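You operate a simulated robot arm through the tools that you are given. There is no shell and no other tool.

You are at the controls of a simulated robot arm. One attempt, no reset.

JOB
Try the green gauge in each bush; the one it won't enter goes in the red tray.
Fine: gauge back in its stand, the other bushes stay.

The check looks at the end state, three seconds after you hand in, the way a careful person would. Anything else that was tipped, shoved, dropped, spilled or broken makes it a failure.

ROBOT AND FRAMES
A 6-joint arm with a two-finger parallel gripper, fixed in place. Base frame: the origin is at the foot of the arm, x ahead of it, y to its left, z up; the work surface is at about z = 0.87. Lengths are in m, angles in degrees, forces in N, time in s.
With the tool pointing down near the work surface it reaches from about 0.26 to 0.68 m from the base axis. Its first joint turns from -66.0 to 66.0 degrees. Payload 2.9 kg.
The tool frame sits at the grasp point between the pads (the TCP): z along the fingers, y along the line on which they close. The tips reach 0.03 m beyond it. Largest opening 0.11 m; finger width 0.02, thickness 0.01; the body of the gripper, 0.048 by 0.112 m, starts 0.055 m behind the TCP.
Orientation is that of the tool frame in the base frame, as a unit quaternion [w, x, y, z]. With the fingers straight down and closing along the base's y, the tool's x points along the base's -x, its y along +y and its z along -z.

CONTROLS
- The arm moves only by the tool nudge_tool. Its argument "increments" is a list of rows, each a list of 6 numbers: the shift along the base's x, y, z in m, then the turn, a rotation vector about the base's x, y, z in degrees. In form: [[tx, ty, tz, rx, ry, rz], ...]. A call has 1 to 20 rows; each row is the pose to reach, as a shift and turn from the pose commanded when the call began. "grip" is the closure in counts, from 0 (fully open) to 255 (shut), set as the call begins (left out, the last holds). Rows are played at 5 a second. More than 0.05 m and 8.6 degrees between two rows, or a gripper value outside its range, and nothing of the call is played. Where a pose cannot be reached the arm comes as near as it can. A force on the tool above 40 N (or 10 N above the force at the start of the call, whichever is more), or a blocked arm, ends the call early, and 0.2 s more pass. The fingers move at their own pace (about 0.108 m/s each) and stop on an object; they squeeze with about 22 N. The grip force told is the motor's: it shows also when the fingers shut on nothing. Time passes only in rows, and 0.2 s behind the last, so rows that repeat a pose let the fingers close. It gives the time, the measured TCP pose, the force on the tool (base axes), the opening and the grip force at its end, in the units of the frame above (readings bear some noise), with the torque about the TCP (base axes, N m) and any sound that the robot's microphone picked up, and new pictures: "show" is both (left out), scene, wrist or none.
- Cameras (640 x 400 px; columns grow to the right, rows downward): "scene" is fixed at [0.0555, 0.4142, 1.4064]; the picture's right is [-0.92, -0.38, 0.00], its down [-0.14, 0.34, -0.93] and it looks along [0.36, -0.86, -0.37] (base axes); focal length 315 px, centre (320, 200). "wrist" rides on the gripper at [0.072, 0.017, -0.103] in the tool frame; the picture's right is [-0.23, 0.97, 0.00], its down [-0.76, -0.18, -0.62] and it looks along [-0.61, -0.14, 0.78] (tool axes); focal length 222 px, centre (320, 200). There is no depth. A picture from a camera that has moved, and an enlarged one, comes with that camera's place and axes in the base frame and with its lens.
- inspect(camera, box): a new picture of the part [left, top, right, bottom] of that camera's present view, enlarged. It takes no simulated time.
- job_done(): hands the job in; it is judged then, once.

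Places have to be worked out from the pictures, the camera data and where the tool is seen. Open the gripper and draw the arm clear of the work before you hand the job in, unless the task says otherwise.

The tools are called after "Request:" as a command line: name --pt "numbers of a row" for each row, then --argument value for the rest, lists and objects as JSON in quotes. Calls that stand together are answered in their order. nudge_tool: Moves the arm, as the interface text tells. Its arguments: {"type":"object","properties":{"increments":{"type":"array"},"grip":{"type":"number"},"show":{"type":"string","enum":["both","scene","wrist","none"]}},"required":["increments"]} The other tools are called the same way: inspect (camera, box) takes an enlarged picture of a part of a camera's view; job_done () hands the job in.

At the start:

```text
t: 0.0
tcp_pos: [0.3921, 0.0073, 1.2037]
ee_rot: [0.0, 0.0, 1.0, 0.0]
ft_force: [0.2, 0.2, -0.3]
torque: [0.0, -0.02, 0.02]
grip_width: 0.1099
grip_force: 0.0
```

scene: 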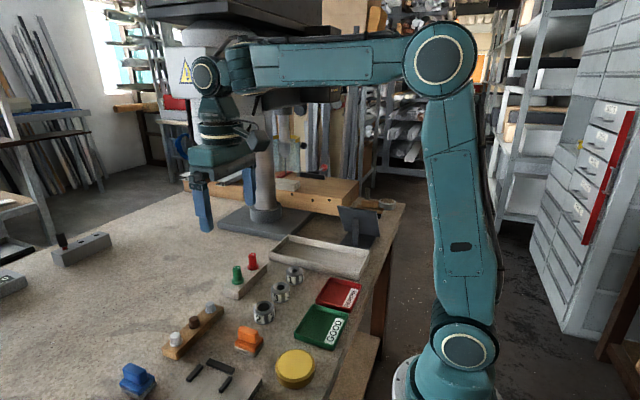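
wrist: 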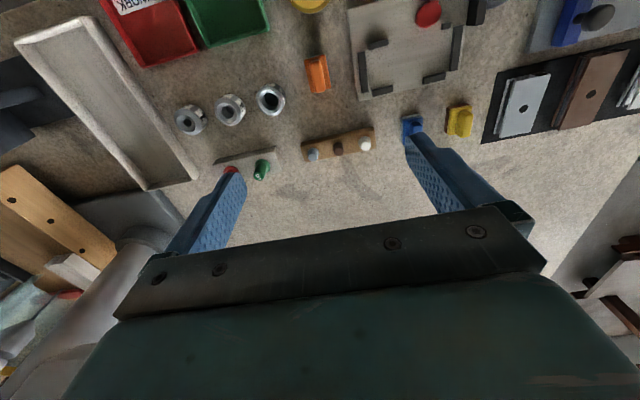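

The scene shows three bushes in a row, a stand with a green and a red gauge, and the red and green trays. I'll enlarge both views to locate them.

Request:
inspect --camera "scene" --box '[210, 230, 370, 350]'

Request:
inspect --camera "wrist" --box '[100, 0, 340, 200]'

```text
3.33 times, centred on (290, 290) of scene
camera zoom: at [0.0555, 0.4142, 1.4064], right [-0.92, -0.38, 0.0], down [-0.14, 0.34, -0.93], along [0.36, -0.86, -0.37], focal length 1051 px, centre (420, -100)
```

zoom: 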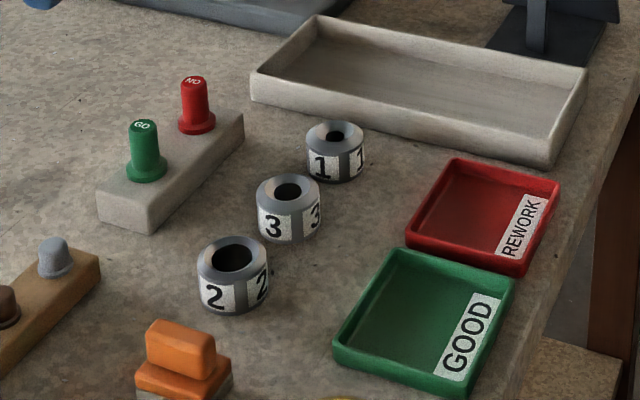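

```text
2.00 times, centred on (220, 100) of wrist
camera zoom: at [0.3205, 0.0242, 1.3061], right [0.23, 0.97, 0.0], down [0.76, -0.18, 0.62], along [0.61, -0.14, -0.78], focal length 444 px, centre (520, 400)
```

zoom: 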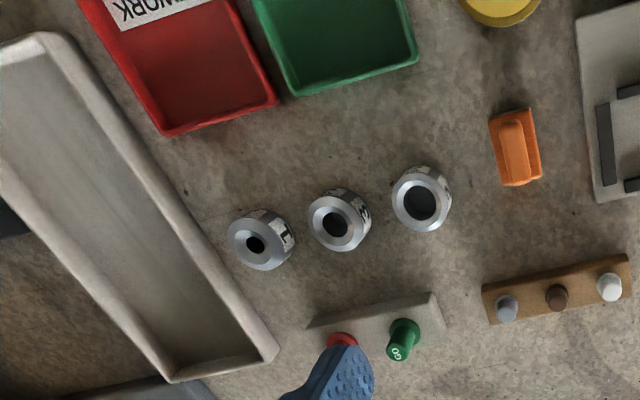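

Triangulating both views puts the bushes near x≈0.407, y≈-0.086 (2), -0.164 (3), -0.244 (1). Their tops are at z≈0.90, and the green gauge is near (0.527,-0.15) with its top at ~0.935. I'll drop to hover above bush 2 and measure it more closely.

Request:
nudge_tool --pt "0.003 -0.019 -0.041 0 0 0" --pt "0.006 -0.038 -0.082 0 0 0" --pt "0.009 -0.057 -0.123 0 0 0" --pt "0.012 -0.076 -0.164 0 0 0" --pt "0.015 -0.094 -0.2037 0 0 0" --pt "0.015 -0.094 -0.2037 0 0 0" --pt "0.015 -0.094 -0.2037 0 0 0" --grip 0

```text
t: 1.6
tcp_pos: [0.4091, -0.0861, 1.0011]
ee_rot: [0.0, 0.001, 1.0, 0.0]
ft_force: [-0.3, 0.1, 0.1]
torque: [-0.02, 0.04, 0.0]
grip_width: 0.1097
grip_force: 0.1
camera wrist: at [0.3362, -0.0692, 1.1031], right [0.23, 0.97, 0.0], down [0.76, -0.18, 0.62], along [0.61, -0.14, -0.78], focal length 222 px, centre (320, 200)
```

scene: 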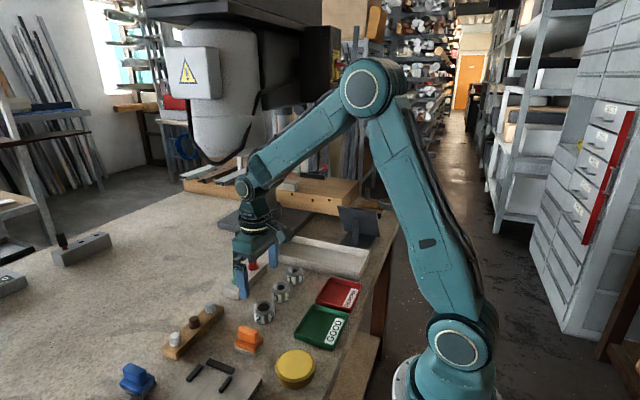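
wrist: 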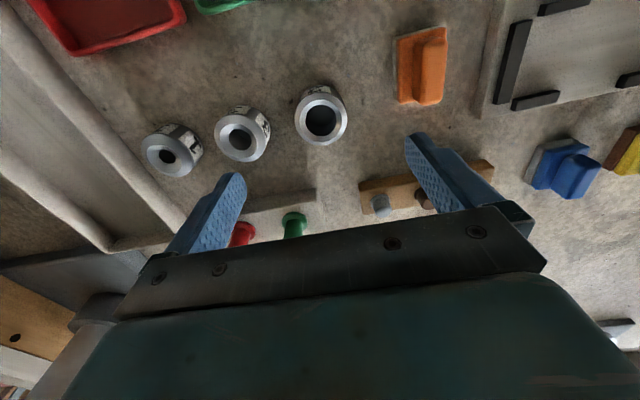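

All three bushes are visible now, so I'll enlarge this view to measure their bores.

Request:
inspect --camera "wrist" --box '[130, 70, 370, 220]'

Request:
inspect --camera "wrist" --box '[280, 75, 360, 125]'

Request:
inspect --camera "scene" --box '[240, 255, 320, 335]'

```text
2.67 times, centred on (250, 145) of wrist
camera zoom: at [0.3362, -0.0692, 1.1031], right [0.23, 0.97, 0.0], down [0.76, -0.18, 0.62], along [0.61, -0.14, -0.78], focal length 592 px, centre (507, 347)
```

zoom: 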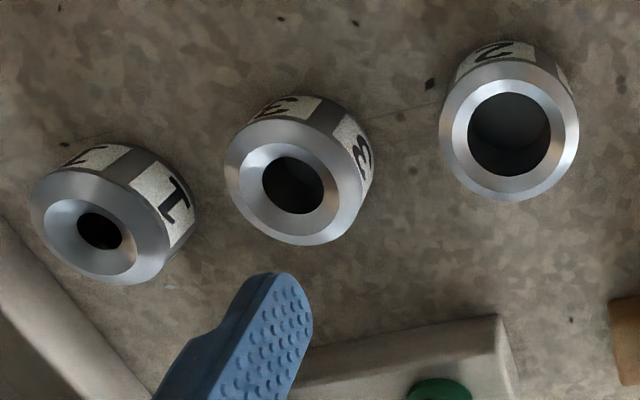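

```text
8.00 times, centred on (320, 100) of wrist
camera zoom: at [0.3362, -0.0692, 1.1031], right [0.23, 0.97, 0.0], down [0.76, -0.18, 0.62], along [0.61, -0.14, -0.78], focal length 1777 px, centre (320, 1000)
```

zoom: 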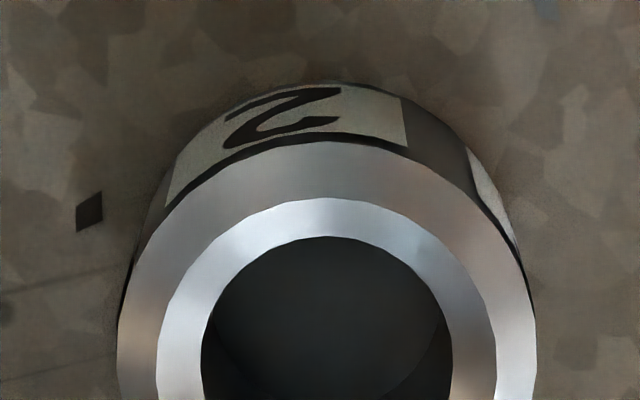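

```text
5.00 times, centred on (280, 295) of scene
camera zoom: at [0.0555, 0.4141, 1.4064], right [-0.92, -0.38, 0.0], down [-0.14, 0.34, -0.93], along [0.36, -0.86, -0.37], focal length 1576 px, centre (520, -275)
```

zoom: 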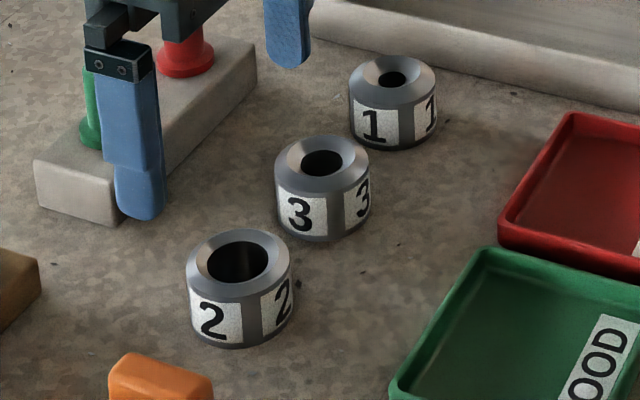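

The renders are sharp: each bush has a chamfered mouth. Next I'll hover over the green gauge and part-close the gripper, so the fingers clear the red gauge next to it.

Request:
nudge_tool --pt "0.04 -0.021 0.01 0 0 0" --pt "0.08 -0.042 0.01 0 0 0" --pt "0.12 -0.063 0.0 0 0 0" --pt "0.12 -0.063 0.0 0 0 0" --pt "0.12 -0.063 0.0 0 0 0" --grip 120

Request:
inspect --camera "wrist" --box '[240, 70, 400, 190]'

Request:
inspect --camera "scene" --box '[210, 220, 290, 300]'

```text
t: 2.8
tcp_pos: [0.5294, -0.1513, 0.9999]
ee_rot: [0.001, 0.001, 1.0, 0.001]
ft_force: [-0.4, -0.3, 0.4]
torque: [0.03, 0.02, -0.01]
grip_width: 0.0586
grip_force: 0.0
camera wrist: at [0.4556, -0.1326, 1.1026], right [0.23, 0.97, 0.0], down [0.76, -0.18, 0.62], along [0.61, -0.14, -0.78], focal length 222 px, centre (320, 200)
```

scene: 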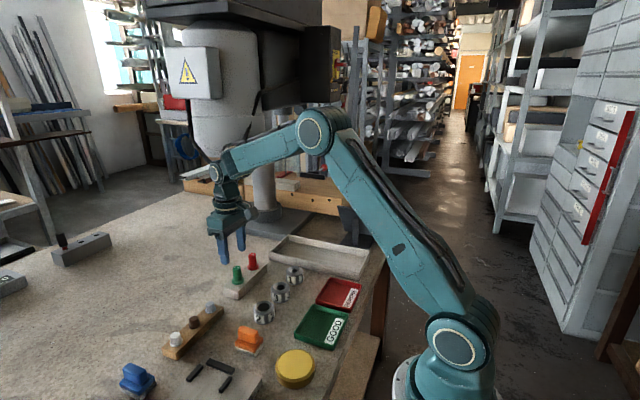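
wrist: 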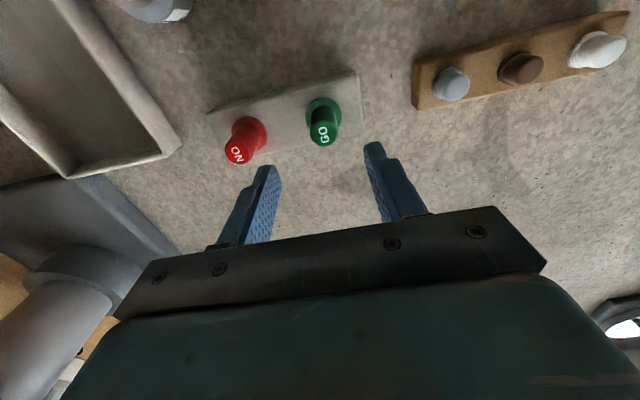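

```text
3.33 times, centred on (320, 130) of wrist
camera zoom: at [0.4556, -0.1326, 1.1026], right [0.23, 0.97, 0.0], down [0.76, -0.18, 0.62], along [0.61, -0.14, -0.78], focal length 740 px, centre (320, 433)
```

zoom: 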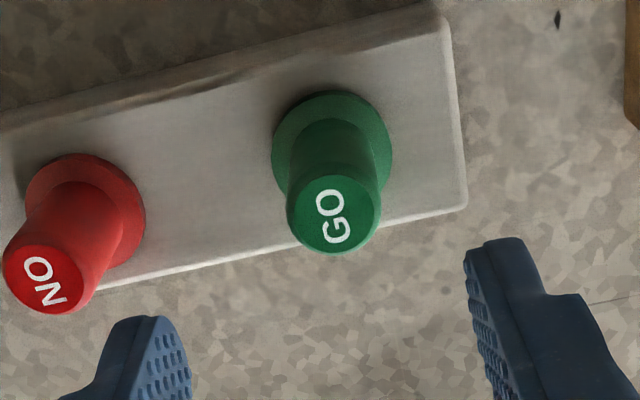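

```text
5.00 times, centred on (250, 260) of scene
camera zoom: at [0.0555, 0.4141, 1.4064], right [-0.92, -0.38, 0.0], down [-0.14, 0.34, -0.93], along [0.36, -0.86, -0.37], focal length 1576 px, centre (670, -100)
```

zoom: 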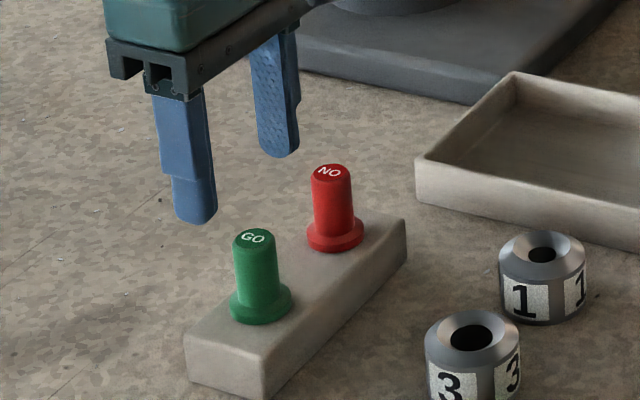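

The gauge measures at about (0.521, -0.145), with its top at ~0.94, a flange near 0.90 and a handle ~22 mm across. I'll descend around the handle with the fingers still open and check how centred it is before closing.

Request:
nudge_tool --pt "-0.006 0.0045 0 0 0 0" --pt "-0.006 0.0045 -0.02 0 0 0" --pt "-0.006 0.0045 -0.04 0 0 0" --pt "-0.006 0.0045 -0.055 0 0 0" --pt "-0.006 0.0045 -0.055 0 0 0" --pt "-0.006 0.0045 -0.055 0 0 0" --grip 120

Request:
inspect --camera "wrist" --box '[220, 100, 420, 250]'

Request:
inspect --camera "scene" --box '[210, 240, 290, 300]'

```text
t: 4.2
tcp_pos: [0.522, -0.1457, 0.9443]
ee_rot: [0.0, 0.0, 1.0, 0.0]
ft_force: [0.4, 0.0, -0.1]
torque: [-0.03, 0.0, -0.04]
grip_width: 0.058
grip_force: 0.0
camera wrist: at [0.4496, -0.1284, 1.0475], right [0.23, 0.97, 0.0], down [0.76, -0.18, 0.62], along [0.61, -0.14, -0.78], focal length 222 px, centre (320, 200)
```

scene: 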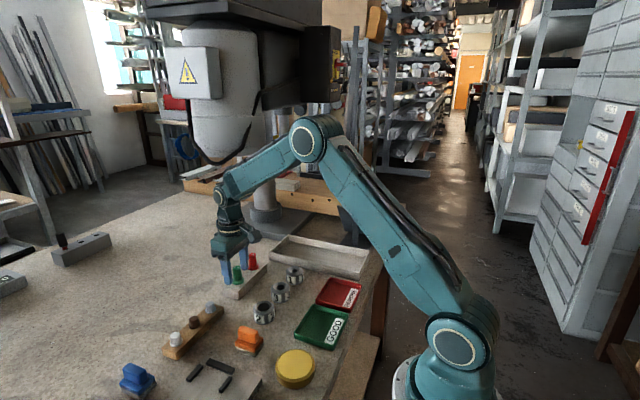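
wrist: 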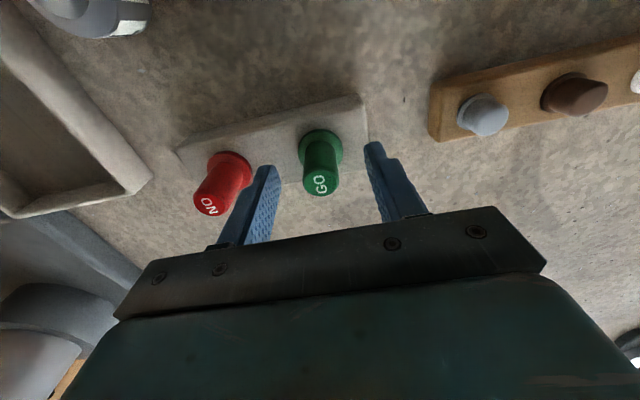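

```text
2.67 times, centred on (320, 175) of wrist
camera zoom: at [0.4496, -0.1284, 1.0475], right [0.23, 0.97, 0.0], down [0.76, -0.18, 0.62], along [0.61, -0.14, -0.78], focal length 592 px, centre (320, 267)
```

zoom: 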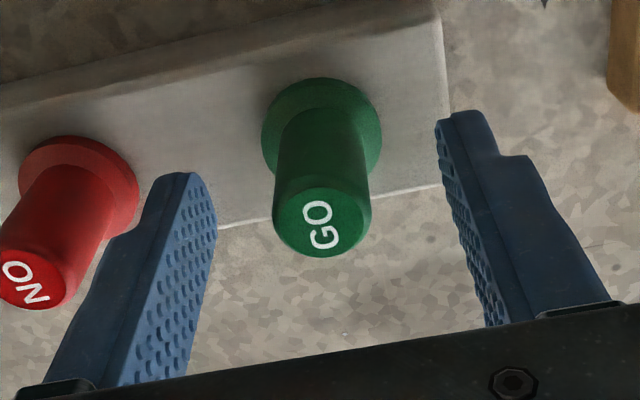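

```text
6.67 times, centred on (250, 270) of scene
camera zoom: at [0.0555, 0.4142, 1.4064], right [-0.92, -0.38, 0.0], down [-0.14, 0.34, -0.93], along [0.36, -0.86, -0.37], focal length 2101 px, centre (787, -267)
```

zoom: 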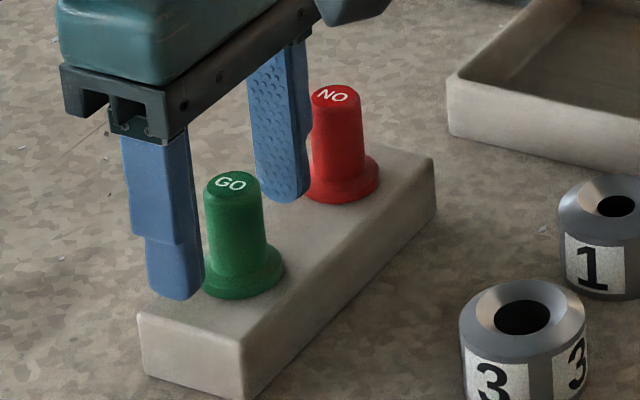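

Projection puts the handle axis at (0.520,-0.145), about 1 mm from the TCP, so it is well centred. I'll lower 3 mm and close until just short of contact for a last centring check.

Request:
nudge_tool --pt "-0.001 0 -0.003 0 0 0" --pt "-0.001 0 -0.003 0 0 0" --pt "-0.001 0 -0.003 0 0 0" --grip 190 --show "none"

Request:
inspect --camera "wrist" --box '[260, 120, 380, 220]'

Request:
inspect --camera "scene" --box '[210, 240, 290, 300]'

```text
t: 5.0
tcp_pos: [0.522, -0.146, 0.9416]
ee_rot: [0.0, 0.0, 1.0, 0.0]
ft_force: [0.3, -0.1, 0.0]
torque: [-0.01, -0.02, 0.02]
grip_width: 0.0283
grip_force: 0.0
```

```text
4.00 times, centred on (320, 170) of wrist
camera zoom: at [0.4484, -0.1285, 1.0444], right [0.23, 0.97, 0.0], down [0.76, -0.18, 0.62], along [0.61, -0.14, -0.78], focal length 888 px, centre (320, 320)
```

zoom: 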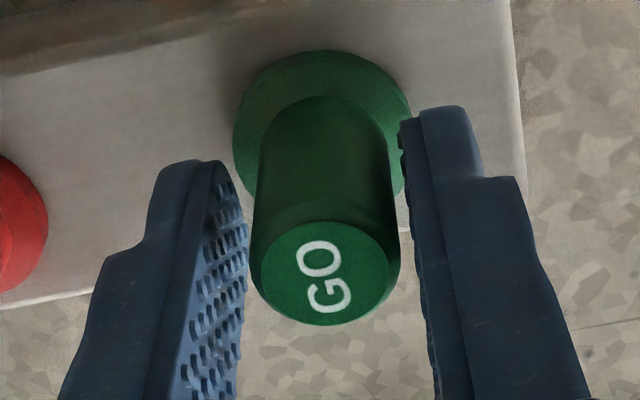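

```text
6.67 times, centred on (250, 270) of scene
camera zoom: at [0.0555, 0.4142, 1.4064], right [-0.92, -0.38, 0.0], down [-0.14, 0.34, -0.93], along [0.36, -0.86, -0.37], focal length 2101 px, centre (787, -267)
```

zoom: 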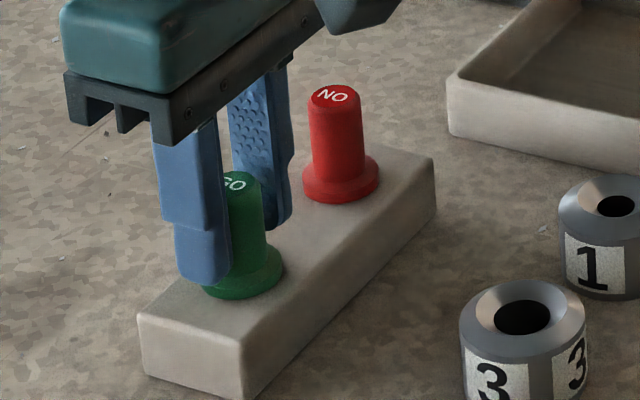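

The handle is centred in y, but both views show the fingers sitting about 3 mm too far out in x. I'll shift back 3 mm and then close on the handle.

Request:
nudge_tool --pt "-0.003 0 0 0 0 0" --pt "-0.003 0 0 0 0 0" --pt "-0.003 0 0 0 0 0" --grip 190 --show "none"

Request:
nudge_tool --pt "0 0 0 0 0 0" --pt "0 0 0 0 0 0" --pt "0 0 0 0 0 0" --grip 255 --show "none"

Request:
inspect --camera "scene" --box '[210, 240, 290, 300]'

Request:
inspect --camera "wrist" --box '[260, 120, 380, 220]'

```text
t: 5.8
tcp_pos: [0.5177, -0.1447, 0.9416]
ee_rot: [0.0, 0.0, 1.0, 0.0]
ft_force: [0.2, -0.8, -0.8]
torque: [-0.01, 0.05, 0.03]
grip_width: 0.0281
grip_force: 0.0
```

```text
t: 6.6
tcp_pos: [0.5183, -0.1454, 0.9405]
ee_rot: [0.0, 0.0, 1.0, 0.0]
ft_force: [-0.7, 0.5, 0.6]
torque: [-0.01, -0.02, 0.02]
grip_width: 0.021
grip_force: 22.4
```

```text
6.67 times, centred on (250, 270) of scene
camera zoom: at [0.0555, 0.4142, 1.4064], right [-0.92, -0.38, 0.0], down [-0.14, 0.34, -0.93], along [0.36, -0.86, -0.37], focal length 2101 px, centre (787, -267)
```

zoom: 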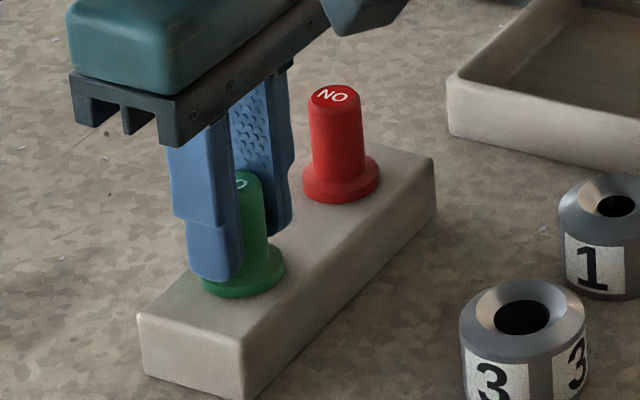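

```text
4.00 times, centred on (320, 170) of wrist
camera zoom: at [0.4457, -0.1284, 1.0446], right [0.23, 0.97, 0.0], down [0.76, -0.18, 0.62], along [0.61, -0.14, -0.78], focal length 888 px, centre (320, 320)
```

zoom: 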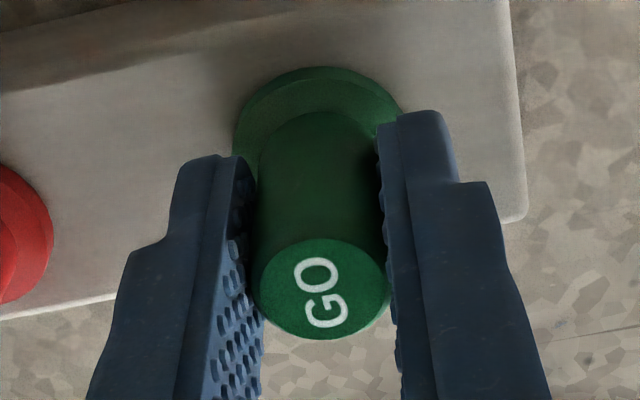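

The gauge is gripped (width 0.021, no side load) at commanded TCP (0.517,-0.145,0.942), which I'll use as the return pose. Now I'll lift it straight up.

Request:
nudge_tool --pt "0 0 0.01 0 0 0" --pt "0 0 0.02 0 0 0" --pt "0 0 0.03 0 0 0" --pt "0 0 0.045 0 0 0" --pt "0 0 0.06 0 0 0" --pt "0 0 0.08 0 0 0" --pt "0 0 0.08 0 0 0" --pt "0 0 0.08 0 0 0"

Request:
inspect --camera "scene" --box '[200, 210, 300, 300]'

Request:
inspect --camera "wrist" --box '[240, 80, 400, 220]'

```text
t: 8.4
tcp_pos: [0.5182, -0.1451, 1.0198]
ee_rot: [0.0, 0.0, 1.0, 0.0]
ft_force: [-0.5, 1.1, -0.2]
torque: [0.0, -0.01, 0.01]
grip_width: 0.0207
grip_force: 22.1
camera wrist: at [0.4452, -0.1283, 1.1245], right [0.23, 0.97, 0.0], down [0.76, -0.18, 0.62], along [0.61, -0.14, -0.78], focal length 222 px, centre (320, 200)
```

scene: 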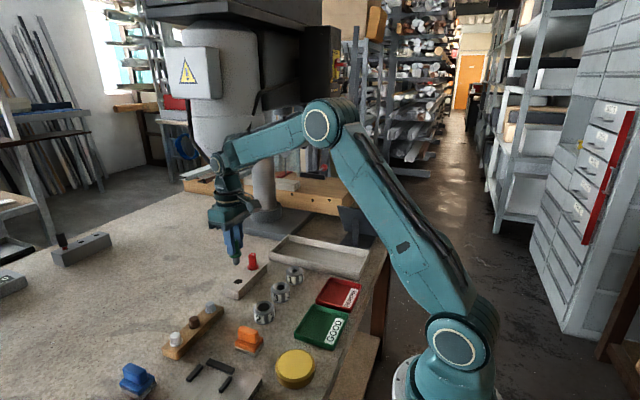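
wrist: 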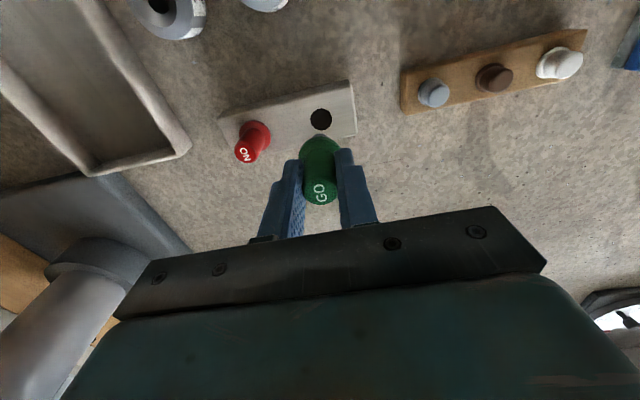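

```text
4.44 times, centred on (250, 255) of scene
camera zoom: at [0.0555, 0.4142, 1.4064], right [-0.92, -0.38, 0.0], down [-0.14, 0.34, -0.93], along [0.36, -0.86, -0.37], focal length 1401 px, centre (631, -44)
```

zoom: 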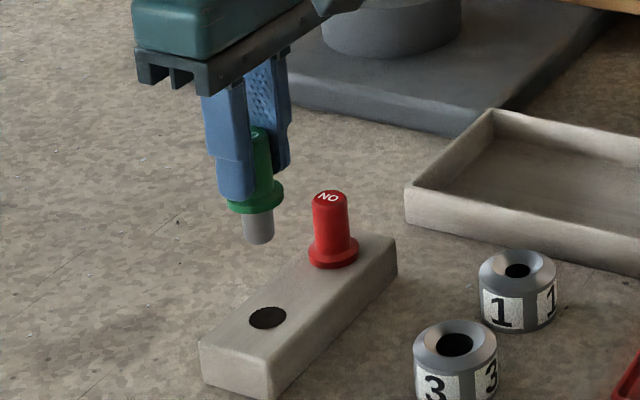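

```text
2.86 times, centred on (320, 150) of wrist
camera zoom: at [0.4452, -0.1283, 1.1245], right [0.23, 0.97, 0.0], down [0.76, -0.18, 0.62], along [0.61, -0.14, -0.78], focal length 635 px, centre (320, 343)
```

zoom: 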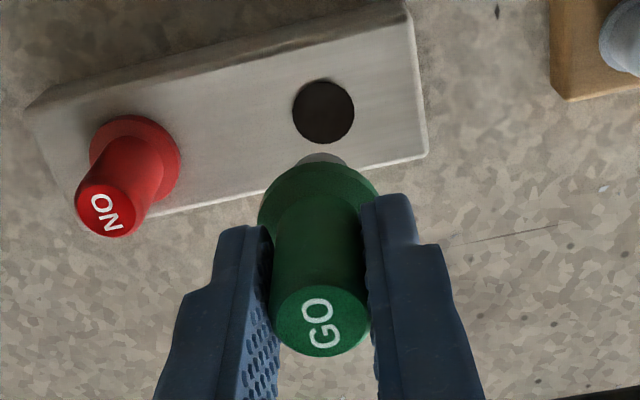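

The stand's hole is now exposed, which lets me calibrate: the plug sits at the commanded TCP while the hole appears at wrist-zoom (323,113). The plug is ~18 mm across and ~22 mm long. I'll hover over bush 2 at the same height and compare.

Request:
nudge_tool --pt "-0.038 0.02 0 0 0 0" --pt "-0.076 0.04 0 0 0 0" --pt "-0.114 0.06 0 0 0 0" --pt "-0.114 0.06 0 0 0 0" --pt "-0.114 0.06 0 0 0 0" --show "wrist"

Request:
inspect --camera "scene" --box '[220, 240, 320, 330]'

Request:
inspect --camera "wrist" --box '[240, 80, 400, 220]'

```text
t: 9.6
tcp_pos: [0.4032, -0.0853, 1.0214]
ee_rot: [0.0, 0.0, 1.0, -0.001]
ft_force: [-1.0, 0.5, 0.2]
torque: [-0.01, 0.05, 0.0]
grip_width: 0.0206
grip_force: 21.8
camera wrist: at [0.3309, -0.0679, 1.1242], right [0.23, 0.97, 0.0], down [0.76, -0.18, 0.62], along [0.61, -0.14, -0.78], focal length 222 px, centre (320, 200)
```

wrist: 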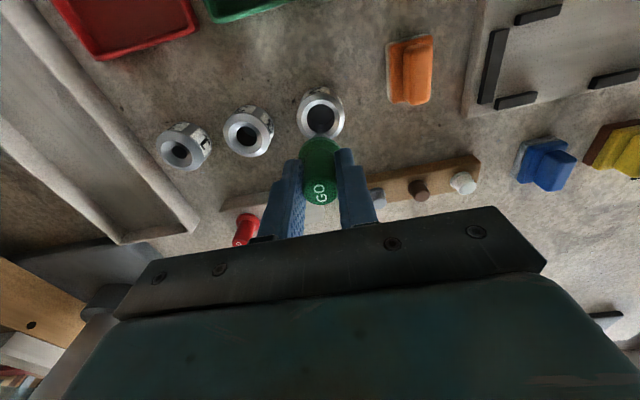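

```text
4.44 times, centred on (270, 285) of scene
camera zoom: at [0.0555, 0.4142, 1.4064], right [-0.92, -0.38, 0.0], down [-0.14, 0.34, -0.93], along [0.36, -0.86, -0.37], focal length 1401 px, centre (542, -178)
```

zoom: 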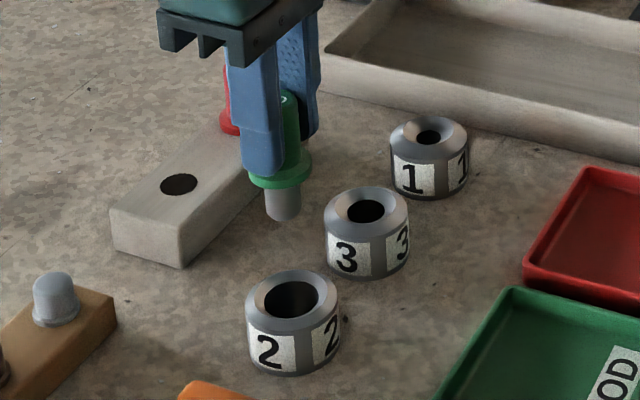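

```text
2.86 times, centred on (320, 150) of wrist
camera zoom: at [0.3309, -0.0679, 1.1242], right [0.23, 0.97, 0.0], down [0.76, -0.18, 0.62], along [0.61, -0.14, -0.78], focal length 635 px, centre (320, 343)
```

zoom: 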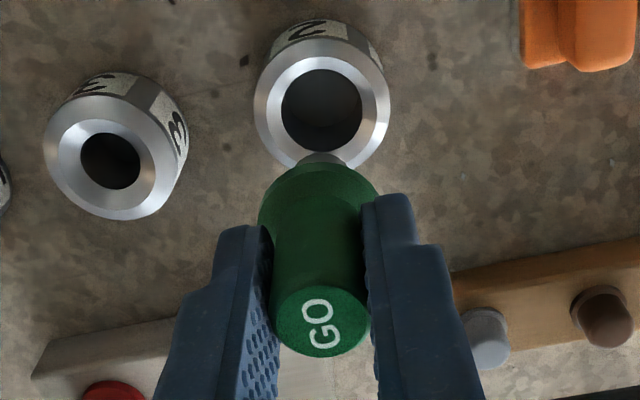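

Calibrated against the stand hole (bush tops and block top both ≈0.902), bush 2's centre corresponds to TCP (0.401,-0.085). I'll move there, descend to just above the mouth and check alignment.

Request:
nudge_tool --pt "-0.0022 0.0002 -0.015 0 0 0" --pt "-0.0022 0.0002 -0.03 0 0 0" --pt "-0.0022 0.0002 -0.047 0 0 0" --pt "-0.0022 0.0002 -0.047 0 0 0" --pt "-0.0022 0.0002 -0.047 0 0 0" --show "none"

Request:
inspect --camera "scene" --box '[230, 265, 300, 330]'

Request:
inspect --camera "wrist" --box '[260, 90, 380, 190]'

```text
t: 10.8
tcp_pos: [0.4007, -0.0869, 0.9743]
ee_rot: [0.0, 0.0, 1.0, -0.001]
ft_force: [-0.4, -0.1, -1.0]
torque: [0.0, 0.01, 0.0]
grip_width: 0.0207
grip_force: 21.8
```

```text
6.15 times, centred on (265, 298) of scene
camera zoom: at [0.0555, 0.4142, 1.4064], right [-0.92, -0.38, 0.0], down [-0.14, 0.34, -0.93], along [0.36, -0.86, -0.37], focal length 1940 px, centre (658, -400)
```

zoom: 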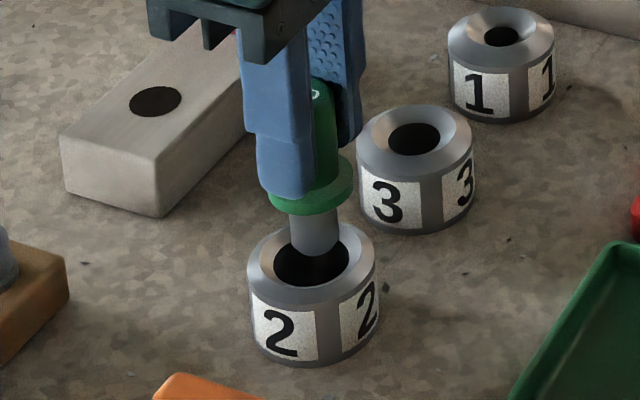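

```text
4.00 times, centred on (320, 140) of wrist
camera zoom: at [0.3285, -0.0684, 1.0775], right [0.23, 0.97, 0.0], down [0.76, -0.18, 0.62], along [0.61, -0.14, -0.78], focal length 888 px, centre (320, 440)
```

zoom: 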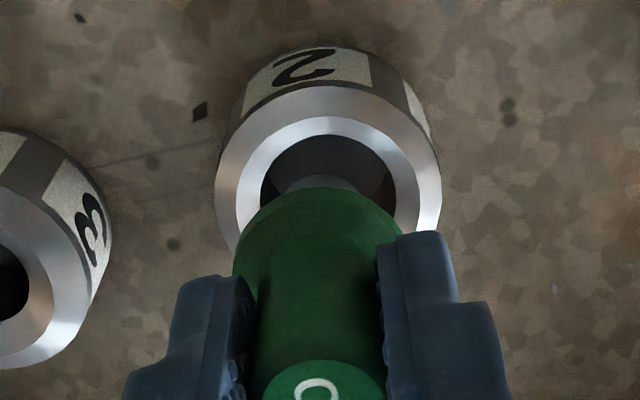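

The plug is over the mouth. I estimate it needs about +0.8 mm in x and +0.6 mm in y, well within this wide bore. I'll descend in small steps and watch the force.

Request:
nudge_tool --pt "0.0008 0.0006 -0.003 0 0 0" --pt "0.0008 0.0006 -0.007 0 0 0" --pt "0.0008 0.0006 -0.011 0 0 0" --pt "0.0008 0.0006 -0.015 0 0 0" --pt "0.0008 0.0006 -0.019 0 0 0" --pt "0.0008 0.0006 -0.019 0 0 0" --show "none"

Request:
inspect --camera "scene" --box '[230, 265, 300, 330]'

Request:
inspect --camera "wrist" --box '[260, 90, 380, 190]'

```text
t: 12.2
tcp_pos: [0.4007, -0.0851, 0.956]
ee_rot: [-0.001, 0.001, 1.0, 0.0]
ft_force: [-0.3, 1.0, -1.2]
torque: [-0.03, 0.01, 0.02]
grip_width: 0.0205
grip_force: 21.5
```

```text
6.15 times, centred on (265, 298) of scene
camera zoom: at [0.0555, 0.4142, 1.4064], right [-0.92, -0.38, 0.0], down [-0.14, 0.34, -0.93], along [0.36, -0.86, -0.37], focal length 1940 px, centre (658, -400)
```

zoom: 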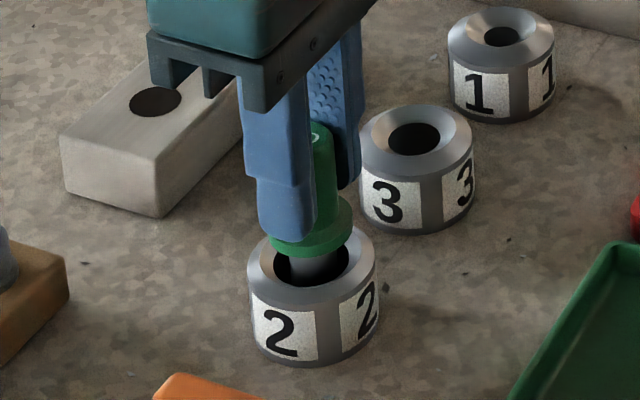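

```text
4.00 times, centred on (320, 140) of wrist
camera zoom: at [0.3296, -0.0677, 1.0585], right [0.23, 0.97, 0.0], down [0.76, -0.18, 0.62], along [0.61, -0.14, -0.78], focal length 888 px, centre (320, 440)
```

zoom: 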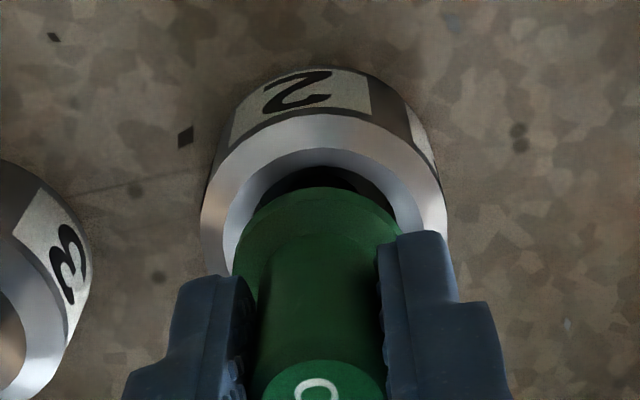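

The plug is about 10 mm into bush 2 with no force. I'll go 8 mm deeper to confirm, then withdraw.

Request:
nudge_tool --pt "0 0 -0.004 0 0 0" --pt "0 0 -0.008 0 0 0" --pt "0 0 -0.008 0 0 0" --show "none"

Request:
nudge_tool --pt "0 0 0.015 0 0 0" --pt "0 0 0.03 0 0 0" --pt "0 0 0.05 0 0 0" --pt "0 0 0.074 0 0 0" --pt "0 0 0.074 0 0 0" --show "none"

Request:
inspect --camera "scene" --box '[220, 240, 320, 330]'

```text
t: 13.0
tcp_pos: [0.4042, -0.0852, 0.9477]
ee_rot: [0.0, 0.0, 1.0, 0.0]
ft_force: [-1.2, -1.2, -0.8]
torque: [-0.01, 0.01, 0.01]
grip_width: 0.0208
grip_force: 21.9
```

```text
t: 14.2
tcp_pos: [0.4037, -0.0847, 1.0215]
ee_rot: [-0.001, 0.0, 1.0, 0.001]
ft_force: [1.6, -0.4, -0.3]
torque: [0.01, -0.01, -0.02]
grip_width: 0.0208
grip_force: 21.6
```

```text
4.44 times, centred on (270, 285) of scene
camera zoom: at [0.0555, 0.4142, 1.4064], right [-0.92, -0.38, 0.0], down [-0.14, 0.34, -0.93], along [0.36, -0.86, -0.37], focal length 1401 px, centre (542, -178)
```

zoom: 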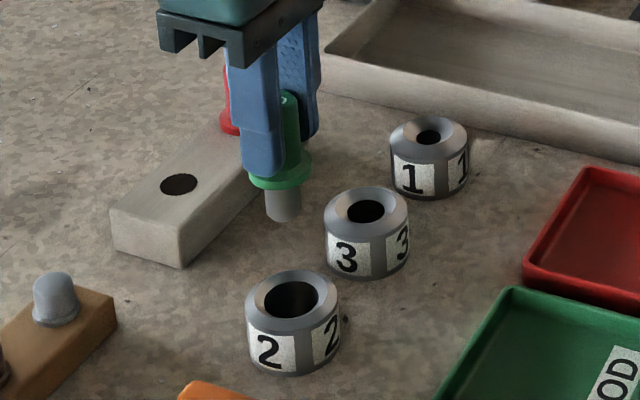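

Bush 2 accepted the gauge freely and did not move. Next I'll hover over bush 3, which I estimate at TCP (0.401,-0.165).

Request:
nudge_tool --pt "0 -0.027 0 0 0 0" --pt "0 -0.054 0 0 0 0" --pt "0 -0.0806 0 0 0 0" --pt "0 -0.0806 0 0 0 0" --pt "0 -0.0806 0 0 0 0" --show "none"

Request:
inspect --camera "scene" --box '[230, 240, 330, 330]'

Request:
inspect --camera "wrist" --box '[240, 80, 400, 220]'

```text
t: 15.4
tcp_pos: [0.4044, -0.1657, 1.0215]
ee_rot: [0.0, -0.001, 1.0, 0.0]
ft_force: [0.5, -0.9, 0.0]
torque: [-0.02, 0.02, -0.02]
grip_width: 0.0206
grip_force: 21.9
```

```text
4.44 times, centred on (280, 285) of scene
camera zoom: at [0.0555, 0.4141, 1.4064], right [-0.92, -0.38, 0.0], down [-0.14, 0.34, -0.93], along [0.36, -0.86, -0.37], focal length 1401 px, centre (498, -178)
```

zoom: 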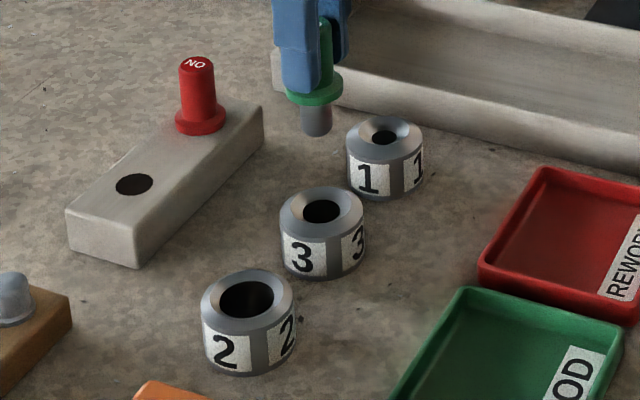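

```text
2.86 times, centred on (320, 150) of wrist
camera zoom: at [0.3307, -0.1483, 1.1243], right [0.23, 0.97, 0.0], down [0.76, -0.18, 0.62], along [0.61, -0.14, -0.78], focal length 635 px, centre (320, 343)
```

zoom: 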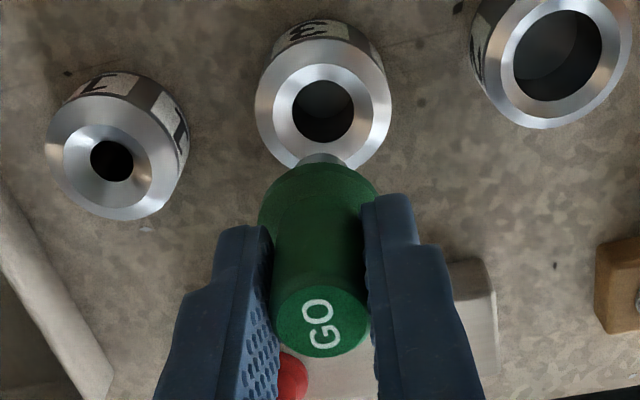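

I'll enlarge further to measure bush 3's ring and bore accurately.

Request:
inspect --camera "wrist" --box '[291, 88, 351, 143]'

Request:
inspect --camera "scene" --box '[280, 265, 330, 305]'

```text
7.27 times, centred on (321, 116) of wrist
camera zoom: at [0.3307, -0.1483, 1.1243], right [0.23, 0.97, 0.0], down [0.76, -0.18, 0.62], along [0.61, -0.14, -0.78], focal length 1615 px, centre (313, 814)
```

zoom: 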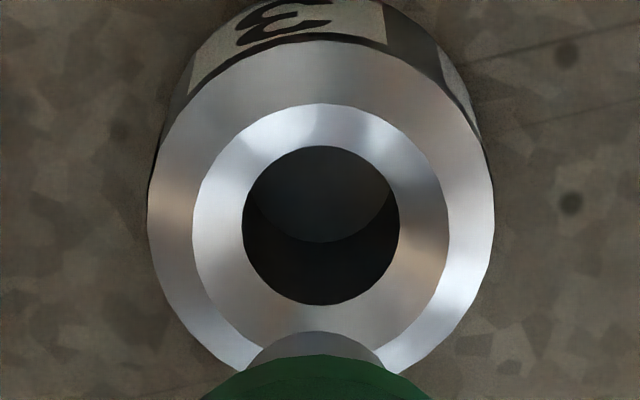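

```text
10.00 times, centred on (305, 285) of scene
camera zoom: at [0.0555, 0.4141, 1.4064], right [-0.92, -0.38, 0.0], down [-0.14, 0.34, -0.93], along [0.36, -0.86, -0.37], focal length 3152 px, centre (470, -650)
```

zoom: 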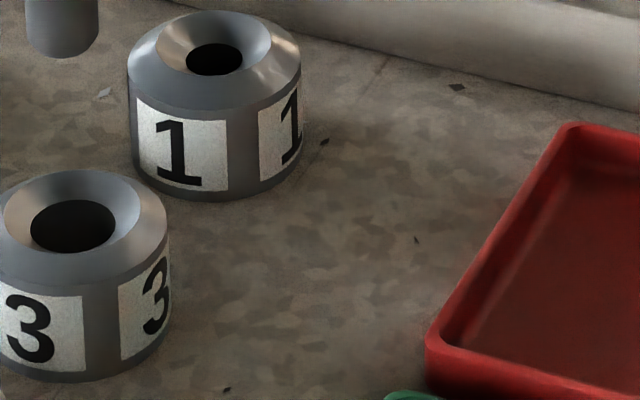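

Bush 3's bore falls at the same wrist pixel the stand hole did, and the scene view agrees at x≈0.4015. So the current position is aligned, and I'll lower to just above the mouth and verify.

Request:
nudge_tool --pt "0 0 -0.016 0 0 0" --pt "0 0 -0.032 0 0 0" --pt "0 0 -0.047 0 0 0" --pt "0 0 -0.05 0 0 0" --pt "0 0 -0.05 0 0 0" --pt "0 0 -0.05 0 0 0" --show "none"

Request:
inspect --camera "scene" --box '[250, 255, 310, 305]'

Request:
inspect --camera "wrist" --box '[280, 100, 360, 160]'

```text
t: 16.8
tcp_pos: [0.4029, -0.1661, 0.971]
ee_rot: [0.0, 0.0, 1.0, 0.0]
ft_force: [0.5, -0.2, -1.2]
torque: [-0.03, 0.03, 0.01]
grip_width: 0.0208
grip_force: 21.6
```

```text
8.00 times, centred on (280, 280) of scene
camera zoom: at [0.0555, 0.4141, 1.4064], right [-0.92, -0.38, 0.0], down [-0.14, 0.34, -0.93], along [0.36, -0.86, -0.37], focal length 2522 px, centre (640, -440)
```

zoom: 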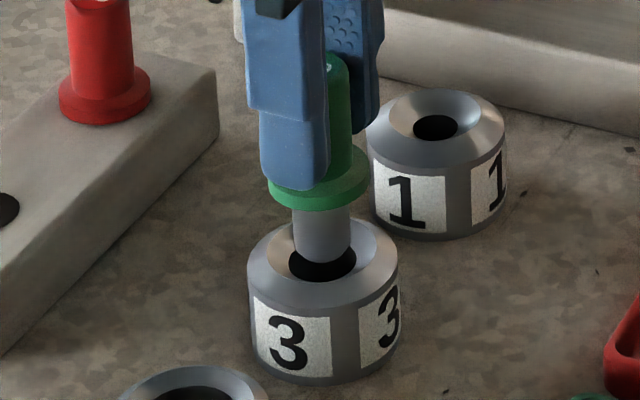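

```text
6.67 times, centred on (320, 130) of wrist
camera zoom: at [0.3302, -0.1478, 1.074], right [0.23, 0.97, 0.0], down [0.76, -0.18, 0.62], along [0.61, -0.14, -0.78], focal length 1481 px, centre (320, 667)
```

zoom: 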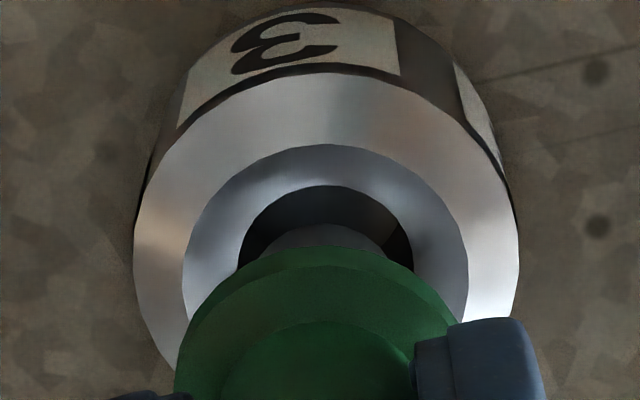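

In both views the plug is centred over the bore to within half a millimetre. I'll descend slowly into bush 3.

Request:
nudge_tool --pt "0 0 -0.003 0 0 0" --pt "0 0 -0.005 0 0 0" --pt "0 0 -0.007 0 0 0" --pt "0 0 -0.009 0 0 0" --pt "0 0 -0.011 0 0 0" --pt "0 0 -0.011 0 0 0" --show "none"

Request:
inspect --camera "scene" --box '[250, 255, 310, 305]'

```text
t: 18.2
tcp_pos: [0.4029, -0.1643, 0.9608]
ee_rot: [0.0, -0.001, 1.0, 0.0]
ft_force: [0.4, -0.1, -0.9]
torque: [-0.02, 0.0, 0.0]
grip_width: 0.0209
grip_force: 22.4
```

```text
8.00 times, centred on (280, 280) of scene
camera zoom: at [0.0555, 0.4141, 1.4064], right [-0.92, -0.38, 0.0], down [-0.14, 0.34, -0.93], along [0.36, -0.86, -0.37], focal length 2522 px, centre (640, -440)
```

zoom: 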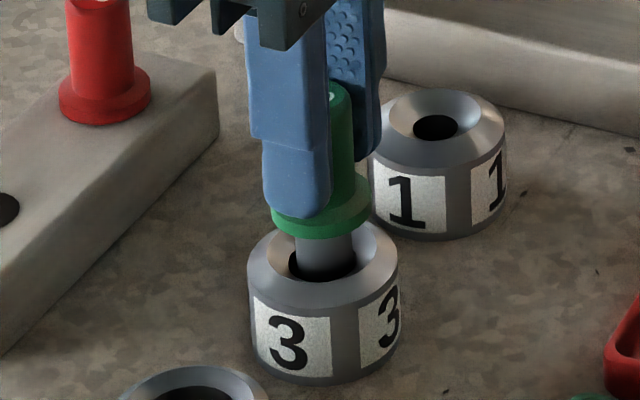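

The plug tip is inside bore 3 with no force, though it sits slightly right of centre. I'll shift +0.8 mm in x and continue deeper.

Request:
nudge_tool --pt "0.0008 0 -0.002 0 0 0" --pt "0.0008 0 -0.004 0 0 0" --pt "0.0008 0 -0.006 0 0 0" --pt "0.0008 0 -0.008 0 0 0" --pt "0.0008 0 -0.01 0 0 0" --pt "0.0008 0 -0.012 0 0 0" --pt "0.0008 0 -0.012 0 0 0" --show "none"

Request:
inspect --camera "scene" --box '[250, 255, 310, 305]'

Request:
inspect --camera "wrist" --box '[280, 100, 360, 160]'

```text
t: 19.8
tcp_pos: [0.4035, -0.1659, 0.9482]
ee_rot: [0.0, 0.0, 1.0, 0.0]
ft_force: [0.4, 0.2, -1.3]
torque: [-0.02, 0.0, 0.02]
grip_width: 0.0209
grip_force: 21.5
```

```text
8.00 times, centred on (280, 280) of scene
camera zoom: at [0.0555, 0.4141, 1.4064], right [-0.92, -0.38, 0.0], down [-0.14, 0.34, -0.93], along [0.36, -0.86, -0.37], focal length 2522 px, centre (640, -440)
```

zoom: 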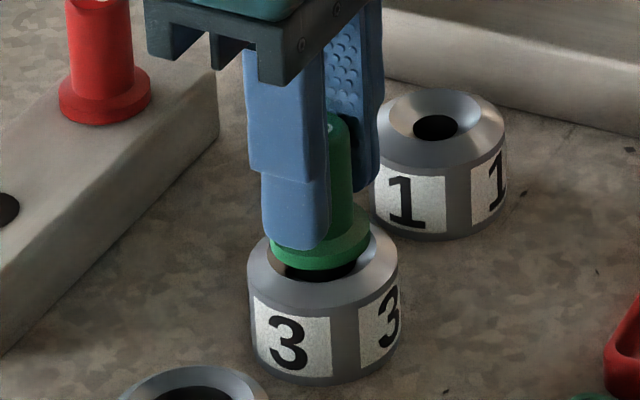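

```text
6.67 times, centred on (320, 130) of wrist
camera zoom: at [0.3312, -0.1483, 1.0513], right [0.23, 0.97, 0.0], down [0.76, -0.18, 0.62], along [0.61, -0.14, -0.78], focal length 1481 px, centre (320, 667)
```

zoom: 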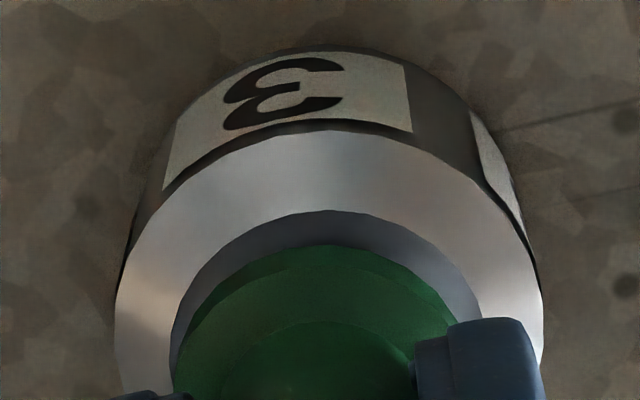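

Bush 3 accepts the gauge too: the plug is ~18 mm in, with no force and the bush unmoved. I'll withdraw and move over bush 1, estimated at TCP (0.4015,-0.245).

Request:
nudge_tool --pt "0 0 0.015 0 0 0" --pt "0 0 0.03 0 0 0" --pt "0 0 0.05 0 0 0" --pt "0 0 0.074 0 0 0" --pt "-0.0005 -0.027 0.074 0 0 0" --pt "-0.0005 -0.054 0.074 0 0 0" --pt "-0.0005 -0.08 0.074 0 0 0" --pt "-0.0005 -0.08 0.074 0 0 0" --pt "-0.0005 -0.08 0.074 0 0 0" --show "none"

Request:
inspect --camera "scene" --box '[250, 240, 330, 300]'

Request:
inspect --camera "wrist" --box '[291, 88, 351, 143]'

```text
t: 21.8
tcp_pos: [0.4045, -0.2471, 1.0225]
ee_rot: [0.001, 0.0, 1.0, 0.0]
ft_force: [0.2, -0.7, -0.6]
torque: [0.03, -0.04, -0.04]
grip_width: 0.0209
grip_force: 22.3
```

```text
6.67 times, centred on (290, 270) of scene
camera zoom: at [0.0555, 0.4141, 1.4064], right [-0.92, -0.38, 0.0], down [-0.14, 0.34, -0.93], along [0.36, -0.86, -0.37], focal length 2101 px, centre (520, -267)
```

zoom: 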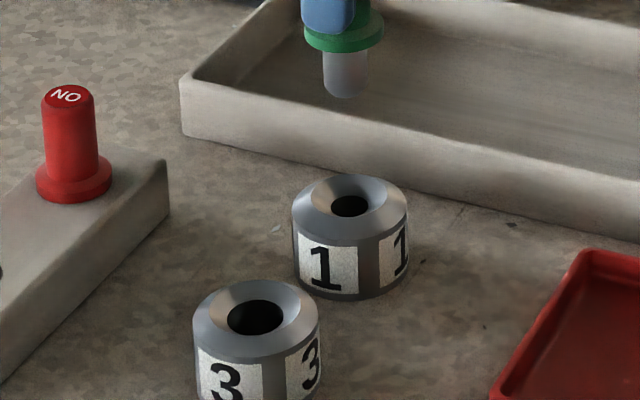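

```text
7.27 times, centred on (321, 116) of wrist
camera zoom: at [0.3306, -0.2288, 1.1252], right [0.23, 0.97, 0.0], down [0.76, -0.18, 0.62], along [0.61, -0.14, -0.78], focal length 1615 px, centre (313, 814)
```

zoom: 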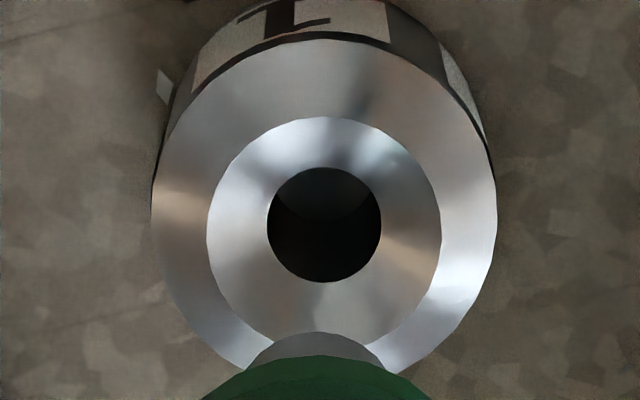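

Bush 1's bore is visibly narrower (~15.6 mm against a ~18.5 mm plug) and is aligned to within 0.4 mm. I'll still test it physically with a gentle approach.

Request:
nudge_tool --pt "0 0.0004 -0.016 0 0 0" --pt "0 0.0004 -0.032 0 0 0" --pt "0 0.0004 -0.046 0 0 0" --pt "0 0.0004 -0.05 0 0 0" --pt "0 0.0004 -0.05 0 0 0" --pt "0 0.0004 -0.05 0 0 0" --show "none"

Request:
nudge_tool --pt "0 0 -0.001 0 0 0" --pt "0 0 -0.002 0 0 0" --pt "0 0 -0.003 0 0 0" --pt "0 0 -0.003 0 0 0" --show "none"

Request:
inspect --camera "scene" --box '[265, 245, 325, 295]'

```text
t: 23.2
tcp_pos: [0.4038, -0.2458, 0.9725]
ee_rot: [0.001, 0.0, 1.0, 0.0]
ft_force: [0.0, -0.2, -0.6]
torque: [-0.03, 0.0, 0.02]
grip_width: 0.0209
grip_force: 22.2
```

```text
t: 24.2
tcp_pos: [0.4033, -0.2458, 0.9688]
ee_rot: [0.0, 0.0, 1.0, 0.001]
ft_force: [-0.1, 0.5, -0.8]
torque: [-0.04, 0.01, 0.0]
grip_width: 0.0208
grip_force: 22.1
```

```text
8.00 times, centred on (295, 270) of scene
camera zoom: at [0.0555, 0.4141, 1.4064], right [-0.92, -0.38, 0.0], down [-0.14, 0.34, -0.93], along [0.36, -0.86, -0.37], focal length 2522 px, centre (520, -360)
```

zoom: 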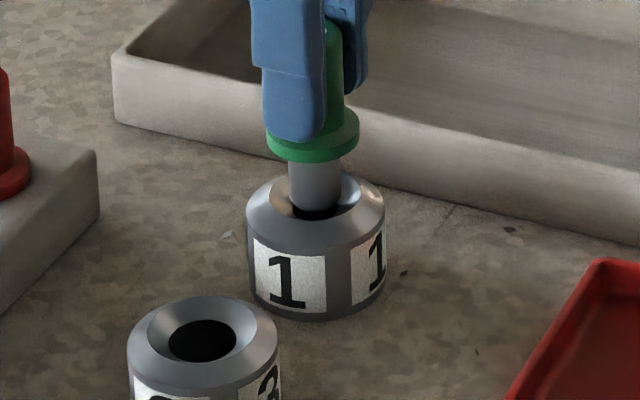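

The plug is now almost in contact, centred over a bore narrower than itself. I'll step down a millimetre at a time and watch the force.

Request:
nudge_tool --pt "0 0 -0.0005 0 0 0" --pt "0 0 -0.001 0 0 0" --pt "0 0 -0.001 0 0 0" --show "none"

Request:
nudge_tool --pt "0 0 -0.0005 0 0 0" --pt "0 0 -0.001 0 0 0" --pt "0 0 -0.001 0 0 0" --show "none"

```text
t: 25.0
tcp_pos: [0.4041, -0.2449, 0.9677]
ee_rot: [0.0, 0.0, 1.0, -0.001]
ft_force: [-0.8, 0.3, 0.0]
torque: [0.03, 0.04, -0.01]
grip_width: 0.021
grip_force: 22.2
```

```text
t: 25.8
tcp_pos: [0.403, -0.2453, 0.9672]
ee_rot: [0.0, 0.0, 1.0, 0.0]
ft_force: [0.4, 0.8, -0.7]
torque: [0.04, -0.04, -0.03]
grip_width: 0.0211
grip_force: 22.3
```

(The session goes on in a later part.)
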